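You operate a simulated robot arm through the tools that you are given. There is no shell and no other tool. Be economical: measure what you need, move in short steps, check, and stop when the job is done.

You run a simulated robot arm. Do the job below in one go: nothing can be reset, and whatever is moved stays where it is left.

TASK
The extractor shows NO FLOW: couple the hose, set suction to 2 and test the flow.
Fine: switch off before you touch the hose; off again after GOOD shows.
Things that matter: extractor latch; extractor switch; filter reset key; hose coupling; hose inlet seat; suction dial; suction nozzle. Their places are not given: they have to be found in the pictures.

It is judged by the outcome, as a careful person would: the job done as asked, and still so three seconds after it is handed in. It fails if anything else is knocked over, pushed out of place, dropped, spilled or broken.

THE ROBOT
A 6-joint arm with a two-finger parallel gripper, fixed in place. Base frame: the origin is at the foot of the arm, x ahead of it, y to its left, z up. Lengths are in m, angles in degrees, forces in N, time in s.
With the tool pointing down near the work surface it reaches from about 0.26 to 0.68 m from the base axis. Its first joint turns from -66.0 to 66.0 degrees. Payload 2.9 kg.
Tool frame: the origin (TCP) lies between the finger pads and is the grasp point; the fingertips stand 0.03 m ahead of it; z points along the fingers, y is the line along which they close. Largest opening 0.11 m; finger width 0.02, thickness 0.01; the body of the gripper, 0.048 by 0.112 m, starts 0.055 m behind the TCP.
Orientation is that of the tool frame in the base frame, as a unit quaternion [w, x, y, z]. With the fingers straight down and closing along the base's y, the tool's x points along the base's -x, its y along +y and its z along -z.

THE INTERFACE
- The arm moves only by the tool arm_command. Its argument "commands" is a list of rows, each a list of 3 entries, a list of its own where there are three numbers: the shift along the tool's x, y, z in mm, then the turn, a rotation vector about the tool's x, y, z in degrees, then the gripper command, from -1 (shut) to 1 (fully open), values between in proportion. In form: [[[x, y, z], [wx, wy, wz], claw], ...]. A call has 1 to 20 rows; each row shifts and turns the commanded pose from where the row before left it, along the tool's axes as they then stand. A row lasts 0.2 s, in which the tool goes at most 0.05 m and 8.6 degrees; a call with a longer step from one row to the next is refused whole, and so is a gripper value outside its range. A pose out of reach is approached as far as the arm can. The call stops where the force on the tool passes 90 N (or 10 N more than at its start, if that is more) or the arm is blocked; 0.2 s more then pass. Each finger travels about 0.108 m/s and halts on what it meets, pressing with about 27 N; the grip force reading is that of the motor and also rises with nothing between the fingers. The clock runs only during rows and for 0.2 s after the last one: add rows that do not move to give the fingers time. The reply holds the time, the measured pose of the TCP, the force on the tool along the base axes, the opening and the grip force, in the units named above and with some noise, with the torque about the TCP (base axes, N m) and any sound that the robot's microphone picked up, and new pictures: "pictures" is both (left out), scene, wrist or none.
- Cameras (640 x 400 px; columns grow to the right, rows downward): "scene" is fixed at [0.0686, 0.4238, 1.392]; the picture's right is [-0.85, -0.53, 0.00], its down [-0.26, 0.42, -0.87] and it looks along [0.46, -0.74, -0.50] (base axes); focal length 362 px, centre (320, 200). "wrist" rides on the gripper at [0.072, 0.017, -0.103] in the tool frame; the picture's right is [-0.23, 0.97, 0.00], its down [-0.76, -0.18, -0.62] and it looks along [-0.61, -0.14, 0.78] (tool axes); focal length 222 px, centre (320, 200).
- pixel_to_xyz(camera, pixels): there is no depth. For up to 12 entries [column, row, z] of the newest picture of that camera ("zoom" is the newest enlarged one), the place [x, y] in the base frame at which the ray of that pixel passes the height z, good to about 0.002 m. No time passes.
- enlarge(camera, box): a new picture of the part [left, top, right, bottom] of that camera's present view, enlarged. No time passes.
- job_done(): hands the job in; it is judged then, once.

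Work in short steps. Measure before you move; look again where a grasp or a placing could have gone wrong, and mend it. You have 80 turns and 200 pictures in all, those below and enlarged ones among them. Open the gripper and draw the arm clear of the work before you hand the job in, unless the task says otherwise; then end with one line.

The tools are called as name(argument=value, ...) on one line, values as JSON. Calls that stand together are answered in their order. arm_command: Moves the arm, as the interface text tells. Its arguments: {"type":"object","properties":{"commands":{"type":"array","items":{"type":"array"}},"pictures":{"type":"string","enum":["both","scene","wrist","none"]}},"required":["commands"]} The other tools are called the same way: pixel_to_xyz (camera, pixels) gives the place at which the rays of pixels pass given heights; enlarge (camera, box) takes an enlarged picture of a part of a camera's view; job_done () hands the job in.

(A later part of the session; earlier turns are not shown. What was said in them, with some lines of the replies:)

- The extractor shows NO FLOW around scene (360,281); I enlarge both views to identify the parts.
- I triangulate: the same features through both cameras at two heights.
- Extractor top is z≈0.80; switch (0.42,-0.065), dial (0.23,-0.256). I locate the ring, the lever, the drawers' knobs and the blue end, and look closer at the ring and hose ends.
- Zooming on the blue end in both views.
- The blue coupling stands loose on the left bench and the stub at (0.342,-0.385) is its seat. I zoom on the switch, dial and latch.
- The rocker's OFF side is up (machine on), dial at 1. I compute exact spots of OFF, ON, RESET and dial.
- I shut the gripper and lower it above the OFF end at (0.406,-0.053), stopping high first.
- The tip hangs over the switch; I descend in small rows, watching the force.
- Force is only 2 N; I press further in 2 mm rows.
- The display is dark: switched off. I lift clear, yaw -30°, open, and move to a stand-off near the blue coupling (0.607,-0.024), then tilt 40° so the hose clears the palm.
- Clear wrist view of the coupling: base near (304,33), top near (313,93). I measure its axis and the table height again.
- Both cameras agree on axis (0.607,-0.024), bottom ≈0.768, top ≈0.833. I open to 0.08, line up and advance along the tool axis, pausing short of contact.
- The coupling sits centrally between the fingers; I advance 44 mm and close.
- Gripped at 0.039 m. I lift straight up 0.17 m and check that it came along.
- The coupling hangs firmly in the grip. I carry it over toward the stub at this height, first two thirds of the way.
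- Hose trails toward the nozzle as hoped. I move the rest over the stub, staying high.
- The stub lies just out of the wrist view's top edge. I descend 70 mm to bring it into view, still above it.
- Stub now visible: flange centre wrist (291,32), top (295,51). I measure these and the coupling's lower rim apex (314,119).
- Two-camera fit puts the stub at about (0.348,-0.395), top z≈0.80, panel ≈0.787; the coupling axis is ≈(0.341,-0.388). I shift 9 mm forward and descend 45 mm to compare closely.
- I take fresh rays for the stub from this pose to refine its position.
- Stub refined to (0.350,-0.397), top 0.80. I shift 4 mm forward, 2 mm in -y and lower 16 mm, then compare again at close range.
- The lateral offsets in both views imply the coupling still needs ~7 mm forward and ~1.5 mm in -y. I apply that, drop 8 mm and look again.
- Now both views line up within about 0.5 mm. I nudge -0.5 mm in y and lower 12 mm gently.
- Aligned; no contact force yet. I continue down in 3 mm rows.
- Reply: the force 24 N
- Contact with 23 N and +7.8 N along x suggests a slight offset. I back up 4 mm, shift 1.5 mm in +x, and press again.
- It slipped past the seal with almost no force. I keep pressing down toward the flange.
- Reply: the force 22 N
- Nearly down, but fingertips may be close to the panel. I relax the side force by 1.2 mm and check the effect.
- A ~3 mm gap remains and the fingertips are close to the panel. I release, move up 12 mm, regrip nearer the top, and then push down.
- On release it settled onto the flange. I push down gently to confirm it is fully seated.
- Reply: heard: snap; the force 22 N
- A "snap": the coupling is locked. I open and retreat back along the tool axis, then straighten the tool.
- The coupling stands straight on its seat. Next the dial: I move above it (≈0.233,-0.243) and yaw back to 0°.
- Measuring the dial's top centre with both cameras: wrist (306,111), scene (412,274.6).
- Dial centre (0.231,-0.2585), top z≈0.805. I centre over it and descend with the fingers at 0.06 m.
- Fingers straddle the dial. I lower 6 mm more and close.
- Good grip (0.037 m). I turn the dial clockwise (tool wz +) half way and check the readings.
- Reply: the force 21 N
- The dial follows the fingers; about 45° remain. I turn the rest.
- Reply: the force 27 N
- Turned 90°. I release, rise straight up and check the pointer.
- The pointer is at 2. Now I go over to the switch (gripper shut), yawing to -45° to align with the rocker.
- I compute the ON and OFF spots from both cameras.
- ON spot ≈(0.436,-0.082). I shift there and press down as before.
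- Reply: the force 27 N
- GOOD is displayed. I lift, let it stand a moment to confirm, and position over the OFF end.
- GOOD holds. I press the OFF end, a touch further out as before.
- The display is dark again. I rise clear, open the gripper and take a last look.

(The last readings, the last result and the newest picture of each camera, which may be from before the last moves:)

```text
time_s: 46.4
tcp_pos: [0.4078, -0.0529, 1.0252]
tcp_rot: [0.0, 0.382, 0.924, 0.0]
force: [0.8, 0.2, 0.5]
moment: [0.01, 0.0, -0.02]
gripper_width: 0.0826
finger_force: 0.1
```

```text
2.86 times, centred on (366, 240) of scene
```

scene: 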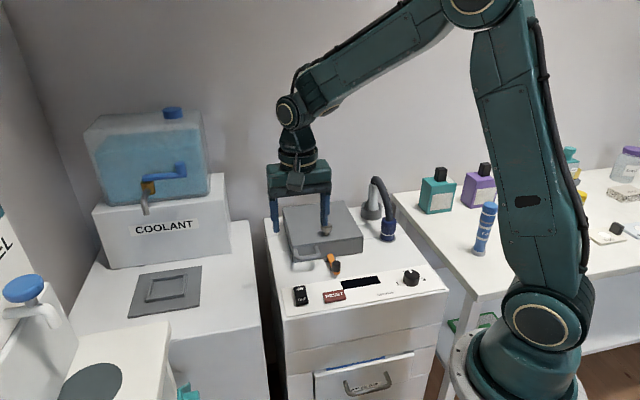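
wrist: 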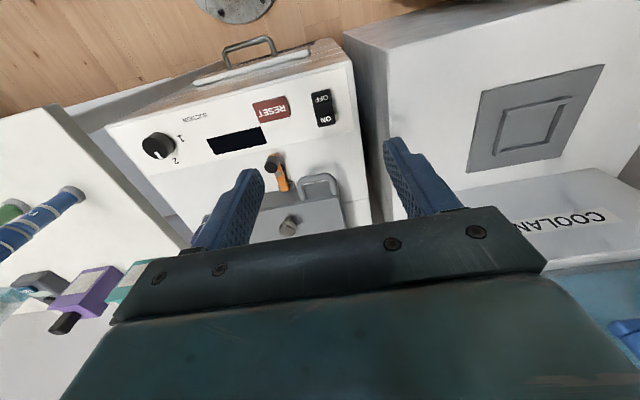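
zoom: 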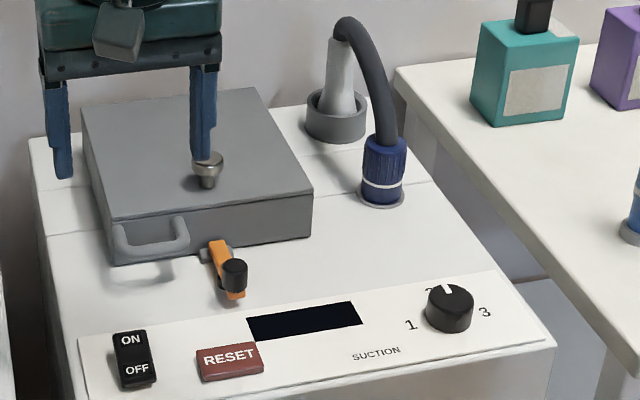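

All is in order: hose coupled, dial at 2, display off, gripper open and clear. I hand in.

job_done()

```text
The job is handed in.
```

The hose is coupled (it snapped onto its seat), suction is set to 2, the flow test showed GOOD, and the extractor is switched off again; it was also off before I touched the hose.
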